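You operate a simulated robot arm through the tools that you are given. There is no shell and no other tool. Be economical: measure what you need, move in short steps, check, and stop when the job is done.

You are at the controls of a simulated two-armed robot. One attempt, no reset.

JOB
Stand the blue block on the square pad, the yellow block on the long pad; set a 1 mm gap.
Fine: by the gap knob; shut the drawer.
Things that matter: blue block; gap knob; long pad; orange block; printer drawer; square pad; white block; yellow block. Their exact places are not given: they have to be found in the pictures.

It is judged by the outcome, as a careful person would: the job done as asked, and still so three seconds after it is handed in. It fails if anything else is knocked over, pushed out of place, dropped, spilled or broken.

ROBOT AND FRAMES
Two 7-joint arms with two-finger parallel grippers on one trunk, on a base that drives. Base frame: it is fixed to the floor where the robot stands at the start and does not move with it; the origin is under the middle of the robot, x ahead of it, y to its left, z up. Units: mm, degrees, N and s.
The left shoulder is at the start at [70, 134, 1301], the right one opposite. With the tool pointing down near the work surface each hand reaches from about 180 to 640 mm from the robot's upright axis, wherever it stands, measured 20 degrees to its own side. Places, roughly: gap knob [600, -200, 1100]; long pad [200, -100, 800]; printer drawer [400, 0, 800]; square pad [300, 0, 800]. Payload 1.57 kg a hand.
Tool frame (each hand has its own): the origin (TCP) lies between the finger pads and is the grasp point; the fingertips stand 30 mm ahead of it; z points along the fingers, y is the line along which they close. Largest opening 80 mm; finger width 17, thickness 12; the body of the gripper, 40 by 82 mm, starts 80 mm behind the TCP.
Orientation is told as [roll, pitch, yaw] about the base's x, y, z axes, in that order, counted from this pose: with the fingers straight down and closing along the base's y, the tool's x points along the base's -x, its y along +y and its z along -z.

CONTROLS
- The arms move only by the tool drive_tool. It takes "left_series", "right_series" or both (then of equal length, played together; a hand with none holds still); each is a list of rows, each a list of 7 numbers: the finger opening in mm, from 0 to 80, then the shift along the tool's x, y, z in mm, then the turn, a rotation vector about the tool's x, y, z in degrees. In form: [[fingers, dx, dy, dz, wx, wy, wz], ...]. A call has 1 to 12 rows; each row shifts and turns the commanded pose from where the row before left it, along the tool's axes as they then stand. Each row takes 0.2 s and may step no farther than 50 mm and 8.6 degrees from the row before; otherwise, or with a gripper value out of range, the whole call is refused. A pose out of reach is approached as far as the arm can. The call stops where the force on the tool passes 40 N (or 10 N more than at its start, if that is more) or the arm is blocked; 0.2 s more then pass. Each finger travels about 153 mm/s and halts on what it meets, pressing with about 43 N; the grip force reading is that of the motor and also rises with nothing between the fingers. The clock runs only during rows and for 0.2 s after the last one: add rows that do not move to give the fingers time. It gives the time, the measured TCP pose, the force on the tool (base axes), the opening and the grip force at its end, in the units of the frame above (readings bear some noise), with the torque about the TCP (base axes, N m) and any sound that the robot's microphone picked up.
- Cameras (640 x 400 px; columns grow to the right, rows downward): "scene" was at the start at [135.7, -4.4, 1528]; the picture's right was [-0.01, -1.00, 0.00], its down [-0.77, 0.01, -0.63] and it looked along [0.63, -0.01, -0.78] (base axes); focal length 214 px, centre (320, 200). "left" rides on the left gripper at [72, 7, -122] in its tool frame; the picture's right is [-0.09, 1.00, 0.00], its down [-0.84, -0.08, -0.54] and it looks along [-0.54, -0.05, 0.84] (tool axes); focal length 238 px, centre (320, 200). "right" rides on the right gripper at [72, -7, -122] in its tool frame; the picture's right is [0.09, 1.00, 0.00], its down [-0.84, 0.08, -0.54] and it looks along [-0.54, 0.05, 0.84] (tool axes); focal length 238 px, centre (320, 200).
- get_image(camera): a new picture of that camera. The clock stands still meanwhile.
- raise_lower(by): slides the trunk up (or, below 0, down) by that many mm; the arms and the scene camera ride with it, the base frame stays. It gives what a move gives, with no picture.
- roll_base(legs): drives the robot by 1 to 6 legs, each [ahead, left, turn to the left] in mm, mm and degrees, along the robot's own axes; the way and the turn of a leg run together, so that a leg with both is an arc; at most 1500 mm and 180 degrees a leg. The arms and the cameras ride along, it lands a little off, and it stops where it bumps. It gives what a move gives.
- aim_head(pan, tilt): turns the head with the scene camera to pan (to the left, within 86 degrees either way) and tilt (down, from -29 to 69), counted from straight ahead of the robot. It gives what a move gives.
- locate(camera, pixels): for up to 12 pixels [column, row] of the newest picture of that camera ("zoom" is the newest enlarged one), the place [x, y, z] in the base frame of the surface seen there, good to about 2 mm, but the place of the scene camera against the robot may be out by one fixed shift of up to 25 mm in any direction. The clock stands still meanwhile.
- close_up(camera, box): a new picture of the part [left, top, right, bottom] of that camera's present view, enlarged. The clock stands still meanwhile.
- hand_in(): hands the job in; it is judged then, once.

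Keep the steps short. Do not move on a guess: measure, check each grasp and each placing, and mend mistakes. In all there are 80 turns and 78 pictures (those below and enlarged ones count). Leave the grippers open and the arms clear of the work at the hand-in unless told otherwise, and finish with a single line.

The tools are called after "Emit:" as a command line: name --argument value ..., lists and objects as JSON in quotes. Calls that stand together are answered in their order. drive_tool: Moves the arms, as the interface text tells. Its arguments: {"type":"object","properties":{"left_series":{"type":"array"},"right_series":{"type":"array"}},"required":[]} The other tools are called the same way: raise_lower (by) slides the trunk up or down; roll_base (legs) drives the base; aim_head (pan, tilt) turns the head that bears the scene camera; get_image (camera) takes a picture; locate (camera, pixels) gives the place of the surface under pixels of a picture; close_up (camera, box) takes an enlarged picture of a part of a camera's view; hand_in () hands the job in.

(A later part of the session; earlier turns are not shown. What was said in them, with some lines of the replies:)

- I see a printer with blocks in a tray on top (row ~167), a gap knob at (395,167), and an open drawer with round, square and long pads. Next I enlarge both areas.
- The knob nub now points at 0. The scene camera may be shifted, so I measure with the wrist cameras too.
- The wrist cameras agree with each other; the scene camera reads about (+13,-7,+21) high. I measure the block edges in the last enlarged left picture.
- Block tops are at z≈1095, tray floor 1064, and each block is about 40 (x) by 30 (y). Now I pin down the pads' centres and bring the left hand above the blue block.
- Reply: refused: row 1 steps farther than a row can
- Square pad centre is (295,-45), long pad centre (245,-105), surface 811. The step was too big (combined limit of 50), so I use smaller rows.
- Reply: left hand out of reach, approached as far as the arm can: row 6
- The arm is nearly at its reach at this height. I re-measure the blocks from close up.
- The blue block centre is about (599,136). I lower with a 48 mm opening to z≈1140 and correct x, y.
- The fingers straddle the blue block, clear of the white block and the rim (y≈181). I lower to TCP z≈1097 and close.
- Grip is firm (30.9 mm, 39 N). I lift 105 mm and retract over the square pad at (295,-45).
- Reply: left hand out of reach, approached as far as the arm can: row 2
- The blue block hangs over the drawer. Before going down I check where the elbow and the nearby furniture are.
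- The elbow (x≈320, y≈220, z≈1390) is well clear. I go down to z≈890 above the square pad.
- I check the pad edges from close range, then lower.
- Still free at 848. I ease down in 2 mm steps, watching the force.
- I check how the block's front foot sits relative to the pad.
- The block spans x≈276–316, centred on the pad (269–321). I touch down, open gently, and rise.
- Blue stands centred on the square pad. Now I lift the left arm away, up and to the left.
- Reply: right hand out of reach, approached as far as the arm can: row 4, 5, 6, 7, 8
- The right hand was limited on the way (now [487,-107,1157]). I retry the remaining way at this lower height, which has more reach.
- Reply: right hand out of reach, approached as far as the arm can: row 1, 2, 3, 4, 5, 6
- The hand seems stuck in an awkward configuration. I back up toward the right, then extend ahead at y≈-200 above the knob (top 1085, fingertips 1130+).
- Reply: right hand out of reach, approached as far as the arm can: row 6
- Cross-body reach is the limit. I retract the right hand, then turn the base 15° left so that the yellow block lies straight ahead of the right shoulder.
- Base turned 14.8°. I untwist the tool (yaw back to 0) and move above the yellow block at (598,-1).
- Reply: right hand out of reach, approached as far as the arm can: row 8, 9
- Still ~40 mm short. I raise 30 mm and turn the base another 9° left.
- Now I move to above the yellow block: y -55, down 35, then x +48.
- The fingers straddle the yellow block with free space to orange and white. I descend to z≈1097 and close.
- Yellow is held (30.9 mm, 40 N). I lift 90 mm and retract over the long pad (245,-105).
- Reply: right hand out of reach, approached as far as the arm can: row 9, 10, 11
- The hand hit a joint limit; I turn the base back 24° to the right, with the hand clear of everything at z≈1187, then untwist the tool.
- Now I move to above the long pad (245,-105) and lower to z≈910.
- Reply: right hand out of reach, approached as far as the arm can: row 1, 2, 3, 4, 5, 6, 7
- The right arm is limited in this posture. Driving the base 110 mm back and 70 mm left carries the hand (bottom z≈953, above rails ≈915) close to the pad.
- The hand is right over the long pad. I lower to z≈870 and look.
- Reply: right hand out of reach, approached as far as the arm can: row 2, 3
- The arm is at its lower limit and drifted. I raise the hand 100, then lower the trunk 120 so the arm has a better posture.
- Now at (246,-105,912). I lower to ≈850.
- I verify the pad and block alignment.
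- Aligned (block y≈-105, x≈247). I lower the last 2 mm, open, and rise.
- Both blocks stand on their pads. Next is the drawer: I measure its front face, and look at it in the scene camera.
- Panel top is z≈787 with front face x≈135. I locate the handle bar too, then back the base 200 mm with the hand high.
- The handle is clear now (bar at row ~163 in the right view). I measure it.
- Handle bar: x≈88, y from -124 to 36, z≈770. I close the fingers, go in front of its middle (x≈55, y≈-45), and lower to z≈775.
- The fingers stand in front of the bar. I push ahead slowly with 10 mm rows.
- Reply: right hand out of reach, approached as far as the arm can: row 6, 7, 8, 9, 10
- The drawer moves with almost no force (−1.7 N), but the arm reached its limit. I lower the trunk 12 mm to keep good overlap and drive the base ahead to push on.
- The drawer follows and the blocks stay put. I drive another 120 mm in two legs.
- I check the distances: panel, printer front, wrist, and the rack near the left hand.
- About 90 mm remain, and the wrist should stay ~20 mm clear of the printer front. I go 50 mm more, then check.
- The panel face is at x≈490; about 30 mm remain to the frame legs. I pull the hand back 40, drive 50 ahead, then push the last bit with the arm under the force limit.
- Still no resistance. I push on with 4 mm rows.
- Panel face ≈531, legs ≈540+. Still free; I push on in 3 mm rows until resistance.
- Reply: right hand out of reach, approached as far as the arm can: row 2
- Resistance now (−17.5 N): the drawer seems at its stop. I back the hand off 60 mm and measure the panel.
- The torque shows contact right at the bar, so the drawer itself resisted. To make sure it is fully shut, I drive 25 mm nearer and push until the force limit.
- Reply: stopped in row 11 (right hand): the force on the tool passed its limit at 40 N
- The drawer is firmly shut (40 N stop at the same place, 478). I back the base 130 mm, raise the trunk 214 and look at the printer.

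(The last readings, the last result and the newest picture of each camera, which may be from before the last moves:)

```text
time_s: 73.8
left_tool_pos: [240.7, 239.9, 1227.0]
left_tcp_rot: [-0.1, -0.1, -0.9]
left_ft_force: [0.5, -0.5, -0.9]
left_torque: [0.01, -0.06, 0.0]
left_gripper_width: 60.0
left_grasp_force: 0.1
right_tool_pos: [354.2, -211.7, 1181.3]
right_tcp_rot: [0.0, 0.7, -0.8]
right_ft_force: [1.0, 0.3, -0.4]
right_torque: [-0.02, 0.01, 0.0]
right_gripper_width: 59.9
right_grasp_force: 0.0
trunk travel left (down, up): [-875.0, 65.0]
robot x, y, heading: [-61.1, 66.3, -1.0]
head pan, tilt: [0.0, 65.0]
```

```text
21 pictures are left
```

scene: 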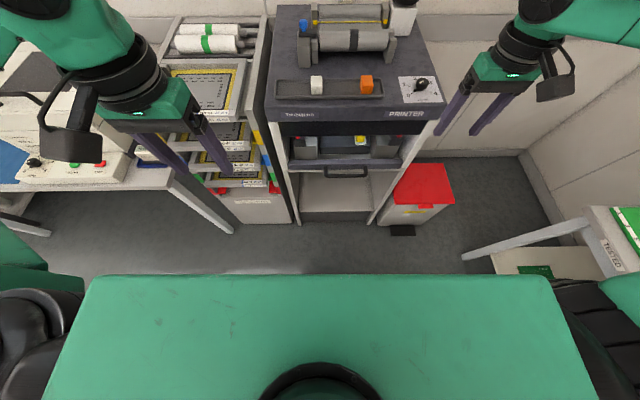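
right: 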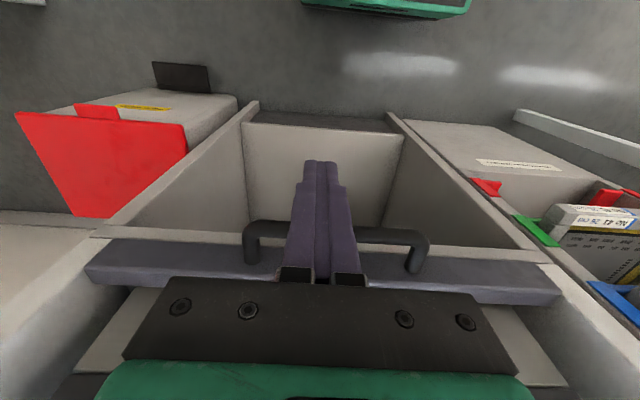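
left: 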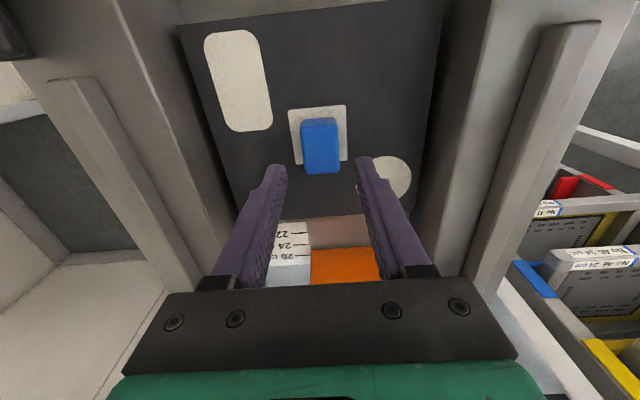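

The drawer is shut and yellow is visible standing inside. I now drive to (≈90,≈-20) for the knob.

Emit:
roll_base --legs '[[150, -85, 0]]'

Emit:
drive_tool --right_series '[[60, 0, 20, -10, 0, 0, -1], [60, 0, 20, 0, 0, 0, 0], [60, 0, 15, 0, 0, 0, 0], [60, 0, 0, 0, 0, 0, 0]]'

Emit:
get_image --camera "right"

```text
time_s: 75.3
left_tool_pos: [385.6, 152.3, 1229.0]
left_tcp_rot: [-0.1, -0.2, -1.0]
left_ft_force: [-0.1, 0.0, 0.3]
left_torque: [0.01, -0.01, -0.02]
left_gripper_width: 59.8
left_grasp_force: 0.0
right_tool_pos: [499.8, -299.3, 1182.5]
right_tcp_rot: [-0.1, 0.5, -0.7]
right_ft_force: [0.1, -0.3, 0.3]
right_torque: [0.01, -0.01, 0.01]
right_gripper_width: 59.9
right_grasp_force: 0.0
trunk travel left (down, up): [-875.0, 65.0]
robot x, y, heading: [89.7, -22.4, -0.8]
head pan, tilt: [0.0, 65.0]
```

```text
time_s: 76.3
left_tool_pos: [390.0, 151.2, 1228.4]
left_tcp_rot: [0.0, 0.0, -0.8]
left_ft_force: [-0.9, -0.5, -0.1]
left_torque: [-0.03, 0.02, -0.02]
left_gripper_width: 60.3
left_grasp_force: 0.0
right_tool_pos: [503.8, -247.4, 1191.9]
right_tcp_rot: [0.0, 0.7, 0.2]
right_ft_force: [1.0, 0.6, 1.1]
right_torque: [0.0, 0.03, 0.02]
right_gripper_width: 60.2
right_grasp_force: 0.1
trunk travel left (down, up): [-875.0, 65.0]
robot x, y, heading: [91.1, -23.6, -0.7]
head pan, tilt: [0.0, 65.0]
```

```text
20 pictures are left
```

right: 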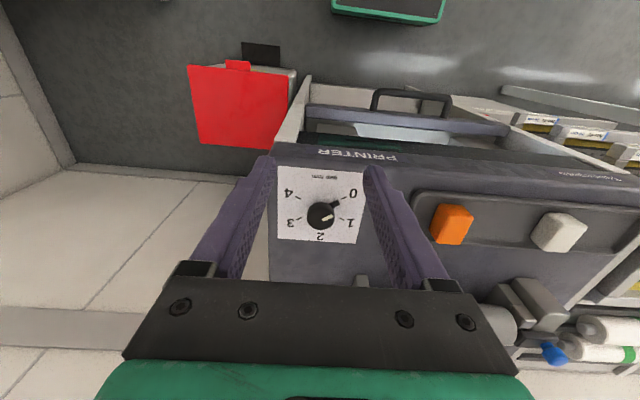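

I enlarge the knob and locate its parts.

Emit:
close_up --camera "right" --box '[270, 160, 370, 250]'

Emit:
locate --camera "zoom" --pixels '[[320, 320], [320, 350], [375, 285], [425, 265], [450, 255], [330, 400], [440, 370], [230, 265], [220, 370], [295, 350], [360, 350]]'

```text
4.44 times, centred on (320, 205) of right
```

zoom: 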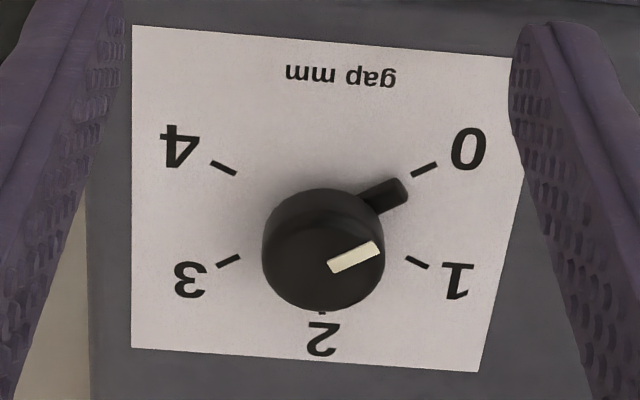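

```text
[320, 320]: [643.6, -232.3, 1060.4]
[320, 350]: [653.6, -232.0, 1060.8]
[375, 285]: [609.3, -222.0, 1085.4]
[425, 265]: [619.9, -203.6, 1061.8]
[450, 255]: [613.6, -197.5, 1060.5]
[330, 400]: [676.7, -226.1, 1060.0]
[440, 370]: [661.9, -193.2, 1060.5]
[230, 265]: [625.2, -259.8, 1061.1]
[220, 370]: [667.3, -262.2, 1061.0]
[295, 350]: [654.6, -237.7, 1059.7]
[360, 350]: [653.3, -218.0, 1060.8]
```

Emit:
locate --camera "zoom" --pixels '[[326, 258], [272, 258], [380, 258], [326, 300], [326, 215], [425, 168], [418, 263], [223, 168], [229, 261], [322, 314], [400, 190], [332, 268]]'

```text
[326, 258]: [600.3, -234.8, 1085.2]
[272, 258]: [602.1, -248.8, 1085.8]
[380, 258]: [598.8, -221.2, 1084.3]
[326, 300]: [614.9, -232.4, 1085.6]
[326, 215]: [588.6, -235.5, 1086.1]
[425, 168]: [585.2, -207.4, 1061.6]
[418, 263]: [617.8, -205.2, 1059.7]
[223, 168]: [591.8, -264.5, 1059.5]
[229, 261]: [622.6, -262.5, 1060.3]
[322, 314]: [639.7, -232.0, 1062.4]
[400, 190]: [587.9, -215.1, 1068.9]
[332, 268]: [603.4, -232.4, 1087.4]
```

Knob centre ≈(603,-235), top 1085, the low nub (z≈1069) and white line both point at 0. Marks are 60° apart, so 1 means 60° clockwise from above. I go above it at yaw ≈+28 with 50 mm opening.

Emit:
drive_tool --right_series '[[60, -33, 4, 0, 0, -0.7, 0], [55, -33, 4, 0, 0, 0, 0], [50, -33, 4, 0, 0, 0, 0], [50, 0, 0, 25, 0, 0, 0], [50, 0, 0, 25, 0, 0, 0], [50, 0, 0, 0, 0, 0, -8], [50, 0, 0, 0, 0, 0, -8], [50, 0, 0, 0, 0, 0, -8], [50, 0, 0, 0, 0, 0, -4], [50, 0, 0, 0, 0, 0, 0]]'

Emit:
get_image --camera "right"

```text
time_s: 78.5
left_tool_pos: [389.1, 151.7, 1227.4]
left_tcp_rot: [0.0, -0.1, -1.0]
left_ft_force: [0.2, -1.0, 0.5]
left_torque: [-0.03, -0.02, 0.01]
left_gripper_width: 59.8
left_grasp_force: 0.1
right_tool_pos: [603.4, -233.8, 1139.1]
right_tcp_rot: [0.0, 0.0, 28.3]
right_ft_force: [-0.1, 0.2, -0.2]
right_torque: [0.0, 0.01, 0.03]
right_gripper_width: 50.0
right_grasp_force: 0.1
trunk travel left (down, up): [-875.0, 65.0]
robot x, y, heading: [90.8, -22.3, -0.5]
head pan, tilt: [0.0, 65.0]
```

```text
18 pictures are left
```

right: 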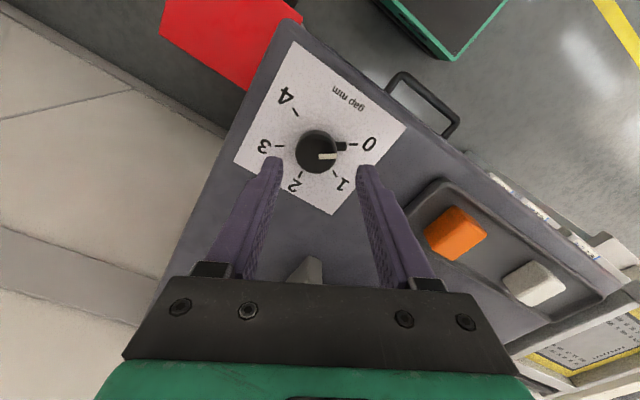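

I refine the knob centre and nub height from here.

Emit:
locate --camera "right" --pixels '[[298, 155], [335, 150], [316, 138], [316, 170], [316, 154], [341, 145], [345, 146], [343, 150]]'

Emit:
drive_tool --right_series '[[50, 0, 0, 20, 0, 0, 0], [50, 0, 0, 0, 0, 0, 0]]'

Emit:
close_up --camera "right" --box '[240, 90, 400, 210]'

```text
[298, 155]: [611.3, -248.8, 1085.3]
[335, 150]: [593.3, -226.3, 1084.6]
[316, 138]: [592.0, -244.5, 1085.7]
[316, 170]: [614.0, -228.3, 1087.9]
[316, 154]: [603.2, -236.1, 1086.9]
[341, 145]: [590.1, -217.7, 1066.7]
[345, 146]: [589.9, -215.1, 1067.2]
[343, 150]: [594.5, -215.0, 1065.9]
```

```text
time_s: 79.1
left_tool_pos: [389.4, 152.3, 1228.7]
left_tcp_rot: [0.0, 0.0, -1.0]
left_ft_force: [-0.5, -0.1, -0.6]
left_torque: [-0.05, 0.01, -0.04]
left_gripper_width: 59.8
left_grasp_force: 0.0
right_tool_pos: [603.5, -235.0, 1120.9]
right_tcp_rot: [-0.1, 0.0, 28.3]
right_ft_force: [-0.7, 0.1, 0.1]
right_torque: [-0.02, -0.05, 0.0]
right_gripper_width: 50.0
right_grasp_force: 0.0
trunk travel left (down, up): [-875.0, 65.0]
robot x, y, heading: [93.0, -22.0, -0.6]
head pan, tilt: [0.0, 65.0]
```

```text
3.33 times, centred on (320, 150) of right
```

zoom: 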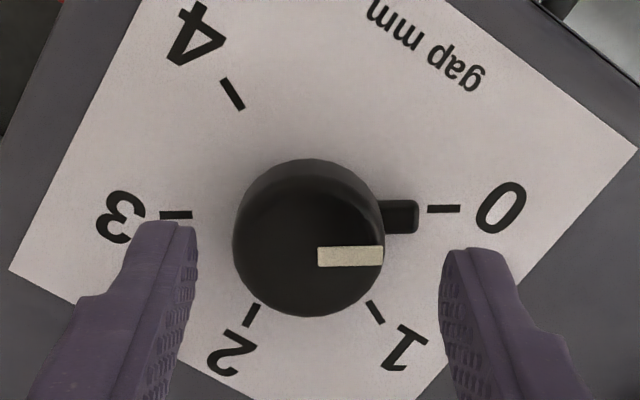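

The knob is centred between the fingers and the nub lies lower (≤1068). I lower to tips ≈1074 and close on the cap.

Emit:
drive_tool --right_series '[[50, 0, -1, 9, 0, 0, 0], [50, 0, 0, 8.5, 0, 0, 0], [50, 0, 0, 0, 0, 0, 0], [25, 0, 0, 0, 0, 0, 0], [25, 0, 0, 0, 0, 0, 0], [25, 0, 0, 0, 0, 0, 0]]'

```text
time_s: 80.5
left_tool_pos: [389.6, 151.1, 1227.9]
left_tcp_rot: [0.0, 0.0, -1.0]
left_ft_force: [-0.5, -0.7, 0.3]
left_torque: [0.02, -0.01, 0.02]
left_gripper_width: 59.9
left_grasp_force: 0.0
right_tool_pos: [602.5, -236.8, 1103.7]
right_tcp_rot: [0.0, 0.0, 28.3]
right_ft_force: [1.4, -1.9, 0.1]
right_torque: [-0.28, 0.0, 0.0]
right_gripper_width: 33.5
right_grasp_force: 40.8
trunk travel left (down, up): [-875.0, 65.0]
robot x, y, heading: [90.2, -20.1, -1.0]
head pan, tilt: [0.0, 65.0]
```

The cap is held (33.5 mm). I turn 60° clockwise from above (tool z +60).

Emit:
drive_tool --right_series '[[25, 0, 0, 0, 0, 0, 6], [25, 0, 0, 0, 0, 0, 6], [25, 0, 0, 0, 0, 0, 6], [25, 0, 0, 0, 0, 0, 6], [25, 0, 0, 0, 0, 0, 6], [25, 0, 0, 0, 0, 0, 6], [25, 0, 0, 0, 0, 0, 6], [25, 0, 0, 0, 0, 0, 6], [25, 0, 0, 0, 0, 0, 6], [25, 0, 0, 0, 0, 0, 6], [25, 0, 0, 0, 0, 0, 0]]'

Emit:
close_up --camera "right" --box '[200, 60, 440, 240]'

```text
time_s: 82.9
left_tool_pos: [388.9, 151.6, 1227.5]
left_tcp_rot: [-0.1, -0.1, -1.0]
left_ft_force: [-0.7, 0.5, 1.0]
left_torque: [0.04, 0.02, -0.01]
left_gripper_width: 60.1
left_grasp_force: 0.1
right_tool_pos: [603.0, -236.0, 1103.7]
right_tcp_rot: [0.1, 0.0, -31.8]
right_ft_force: [3.8, -4.5, 6.6]
right_torque: [-0.42, -0.74, 0.01]
right_gripper_width: 33.3
right_grasp_force: 41.7
trunk travel left (down, up): [-875.0, 65.0]
robot x, y, heading: [91.2, -26.6, -1.0]
head pan, tilt: [0.0, 65.0]
```

```text
2.22 times, centred on (320, 150) of right
```

zoom: 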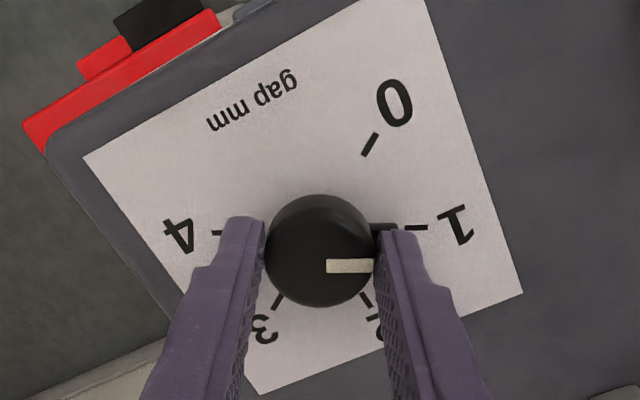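

The nub and white line turned with the hand and point at 1. I open, rise straight up and check.

Emit:
drive_tool --right_series '[[40, 0, 0, 0, 0, 0, 0], [55, 0, 0, 0, 0, 0, 0], [55, 0, 0, 0, 0, 0, 0], [55, 0, 0, -20, 0, 0, 0], [55, 0, 0, -35, 0, 0, 0], [55, 0, 0, 0, 0, 0, 0]]'

Emit:
get_image --camera "right"

Emit:
close_up --camera "right" --box '[250, 90, 390, 220]'

Emit:
locate --camera "right" --pixels '[[320, 150], [355, 150]]'

```text
time_s: 84.3
left_tool_pos: [389.9, 153.0, 1227.1]
left_tcp_rot: [0.0, -0.1, -0.9]
left_ft_force: [0.2, 0.8, -0.5]
left_torque: [-0.01, 0.0, -0.01]
left_gripper_width: 60.1
left_grasp_force: 0.1
right_tool_pos: [601.9, -233.4, 1158.1]
right_tcp_rot: [0.0, 0.0, -31.7]
right_ft_force: [0.1, 0.4, 0.1]
right_torque: [-0.01, 0.0, 0.03]
right_gripper_width: 54.9
right_grasp_force: 0.1
trunk travel left (down, up): [-875.0, 65.0]
robot x, y, heading: [89.5, -26.2, -1.1]
head pan, tilt: [0.0, 65.0]
```

```text
15 pictures are left
```

right: 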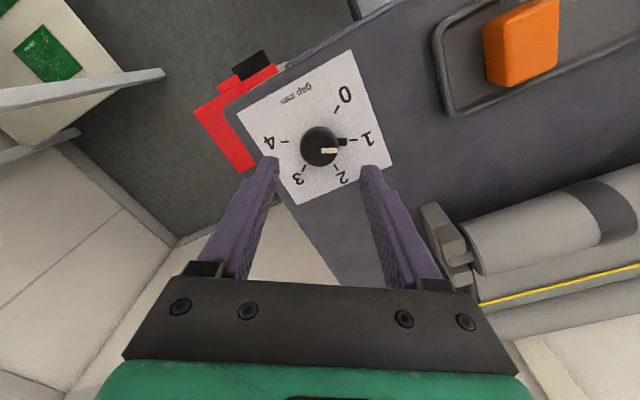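

```text
3.08 times, centred on (320, 155) of right
```

zoom: 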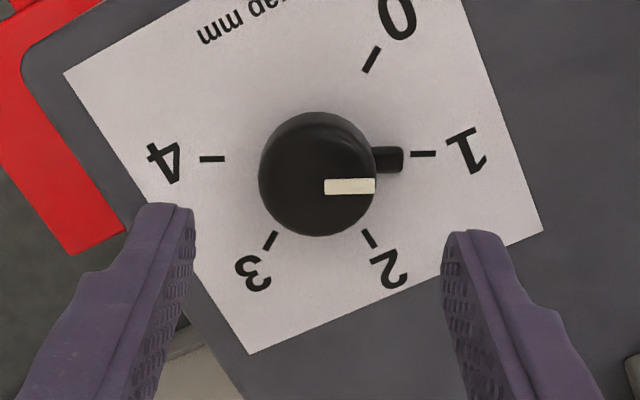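

```text
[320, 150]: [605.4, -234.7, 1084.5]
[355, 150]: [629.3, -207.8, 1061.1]
```

The knob points at 1 within a degree or two. I raise the hand, back the base away 250 mm, and check everything.

Emit:
drive_tool --right_series '[[70, 0, 0, -30, 0, 0, 0], [80, 0, 0, -30, 0, 0, 0], [80, 0, 0, 0, 0, 0, 0]]'

Emit:
roll_base --legs '[[-250, 0, 0]]'

Emit:
aim_head --pan 0 --tilt 45

Emit:
get_image --camera "scene"

```text
time_s: 85.1
left_tool_pos: [390.6, 152.0, 1227.0]
left_tcp_rot: [0.0, 0.0, -0.9]
left_ft_force: [0.2, -0.5, 0.2]
left_torque: [-0.01, -0.02, 0.03]
left_gripper_width: 59.8
left_grasp_force: 0.1
right_tool_pos: [602.8, -234.9, 1218.2]
right_tcp_rot: [0.0, -0.1, -31.7]
right_ft_force: [0.4, -0.6, 0.3]
right_torque: [0.02, 0.01, 0.01]
right_gripper_width: 80.0
right_grasp_force: 0.0
trunk travel left (down, up): [-875.0, 65.0]
robot x, y, heading: [91.5, -24.1, -1.0]
head pan, tilt: [0.0, 65.0]
```

```text
time_s: 87.0
left_tool_pos: [141.8, 155.8, 1225.9]
left_tcp_rot: [0.0, 0.1, -1.0]
left_ft_force: [0.7, 0.2, 0.1]
left_torque: [-0.01, 0.02, 0.0]
left_gripper_width: 60.1
left_grasp_force: 0.1
right_tool_pos: [355.2, -229.4, 1218.1]
right_tcp_rot: [-0.1, 0.2, -31.7]
right_ft_force: [0.8, 0.9, -0.7]
right_torque: [0.03, 0.03, -0.04]
right_gripper_width: 79.9
right_grasp_force: 0.2
trunk travel left (down, up): [-875.0, 65.0]
robot x, y, heading: [-159.7, -22.0, -1.0]
head pan, tilt: [0.0, 65.0]
```

```text
time_s: 87.8
left_tool_pos: [137.1, 156.3, 1228.6]
left_tcp_rot: [0.1, -0.1, -0.9]
left_ft_force: [0.4, -0.9, 0.0]
left_torque: [-0.02, 0.01, 0.0]
left_gripper_width: 59.9
left_grasp_force: 0.1
right_tool_pos: [350.7, -231.1, 1219.3]
right_tcp_rot: [-0.1, -0.2, -31.8]
right_ft_force: [0.3, -1.5, 0.2]
right_torque: [0.03, 0.04, 0.01]
right_gripper_width: 79.9
right_grasp_force: 0.0
trunk travel left (down, up): [-875.0, 65.0]
robot x, y, heading: [-158.1, -18.3, -0.9]
head pan, tilt: [0.0, 45.0]
```

```text
13 pictures are left
```

scene: 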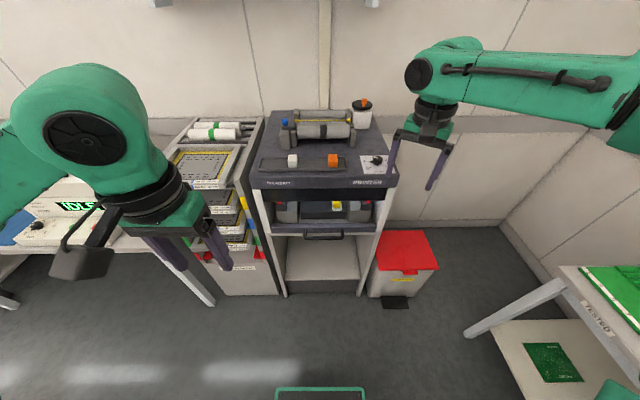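

I lower the trunk 250 to look into the shut drawer (hands are well in front of the printer).

Emit:
raise_lower --by -250

Emit:
aim_head --pan 0 --tilt 30

Emit:
get_image --camera "scene"

Emit:
close_up --camera "scene" --box '[240, 130, 420, 260]'

```text
time_s: 90.4
left_tool_pos: [139.5, 156.0, 976.9]
left_tcp_rot: [0.0, -0.1, -0.8]
left_ft_force: [0.3, 0.1, 0.0]
left_torque: [-0.01, 0.03, 0.01]
left_gripper_width: 60.1
left_grasp_force: 0.0
right_tool_pos: [352.8, -230.5, 967.4]
right_tcp_rot: [0.0, 0.0, -31.8]
right_ft_force: [-0.2, 0.1, 0.4]
right_torque: [-0.02, 0.02, -0.01]
right_gripper_width: 80.1
right_grasp_force: 0.0
trunk travel left (down, up): [-625.0, 315.0]
robot x, y, heading: [-159.4, -15.9, -0.9]
head pan, tilt: [0.0, 45.0]
```

```text
time_s: 91.1
left_tool_pos: [138.2, 156.3, 978.0]
left_tcp_rot: [0.0, 0.1, -0.9]
left_ft_force: [0.2, 0.3, -0.2]
left_torque: [-0.02, 0.02, 0.0]
left_gripper_width: 59.9
left_grasp_force: 0.1
right_tool_pos: [353.0, -230.7, 967.8]
right_tcp_rot: [0.0, 0.0, -31.8]
right_ft_force: [-0.4, 0.1, -0.1]
right_torque: [0.04, -0.01, 0.02]
right_gripper_width: 80.1
right_grasp_force: 0.1
trunk travel left (down, up): [-625.0, 315.0]
robot x, y, heading: [-159.9, -20.4, -0.9]
head pan, tilt: [0.0, 30.0]
```

```text
12 pictures are left
```

scene: 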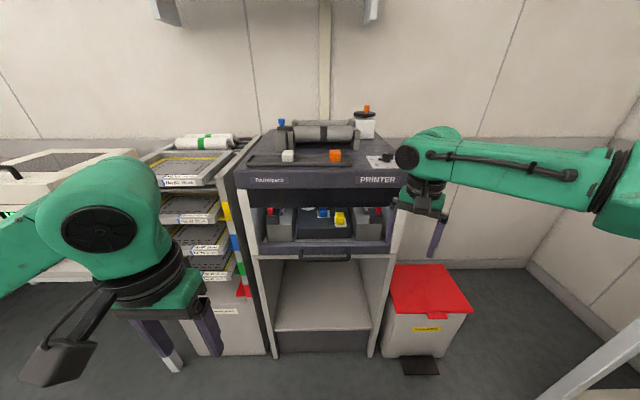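

```text
3.08 times, centred on (330, 195) of scene
```

zoom: 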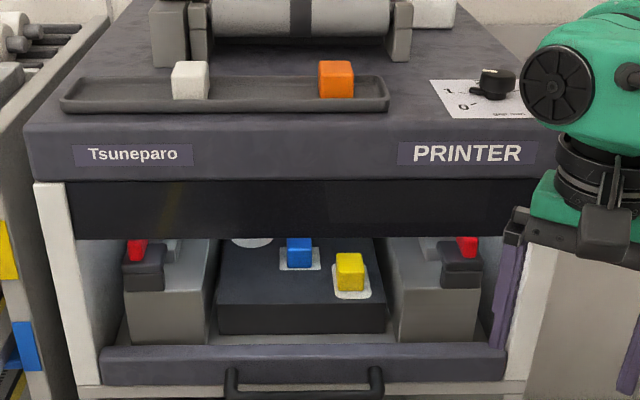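

Blue stands on the square pad, yellow on the long pad, the drawer is shut, the knob is at 1, and white and orange are untouched. The arms are clear and the grippers open, so I hand in.

Emit:
hand_in

```text
The job is handed in.
```

The blue block is on the square pad, the yellow block is on the long pad, the gap knob is at 1 mm, and the drawer is shut.
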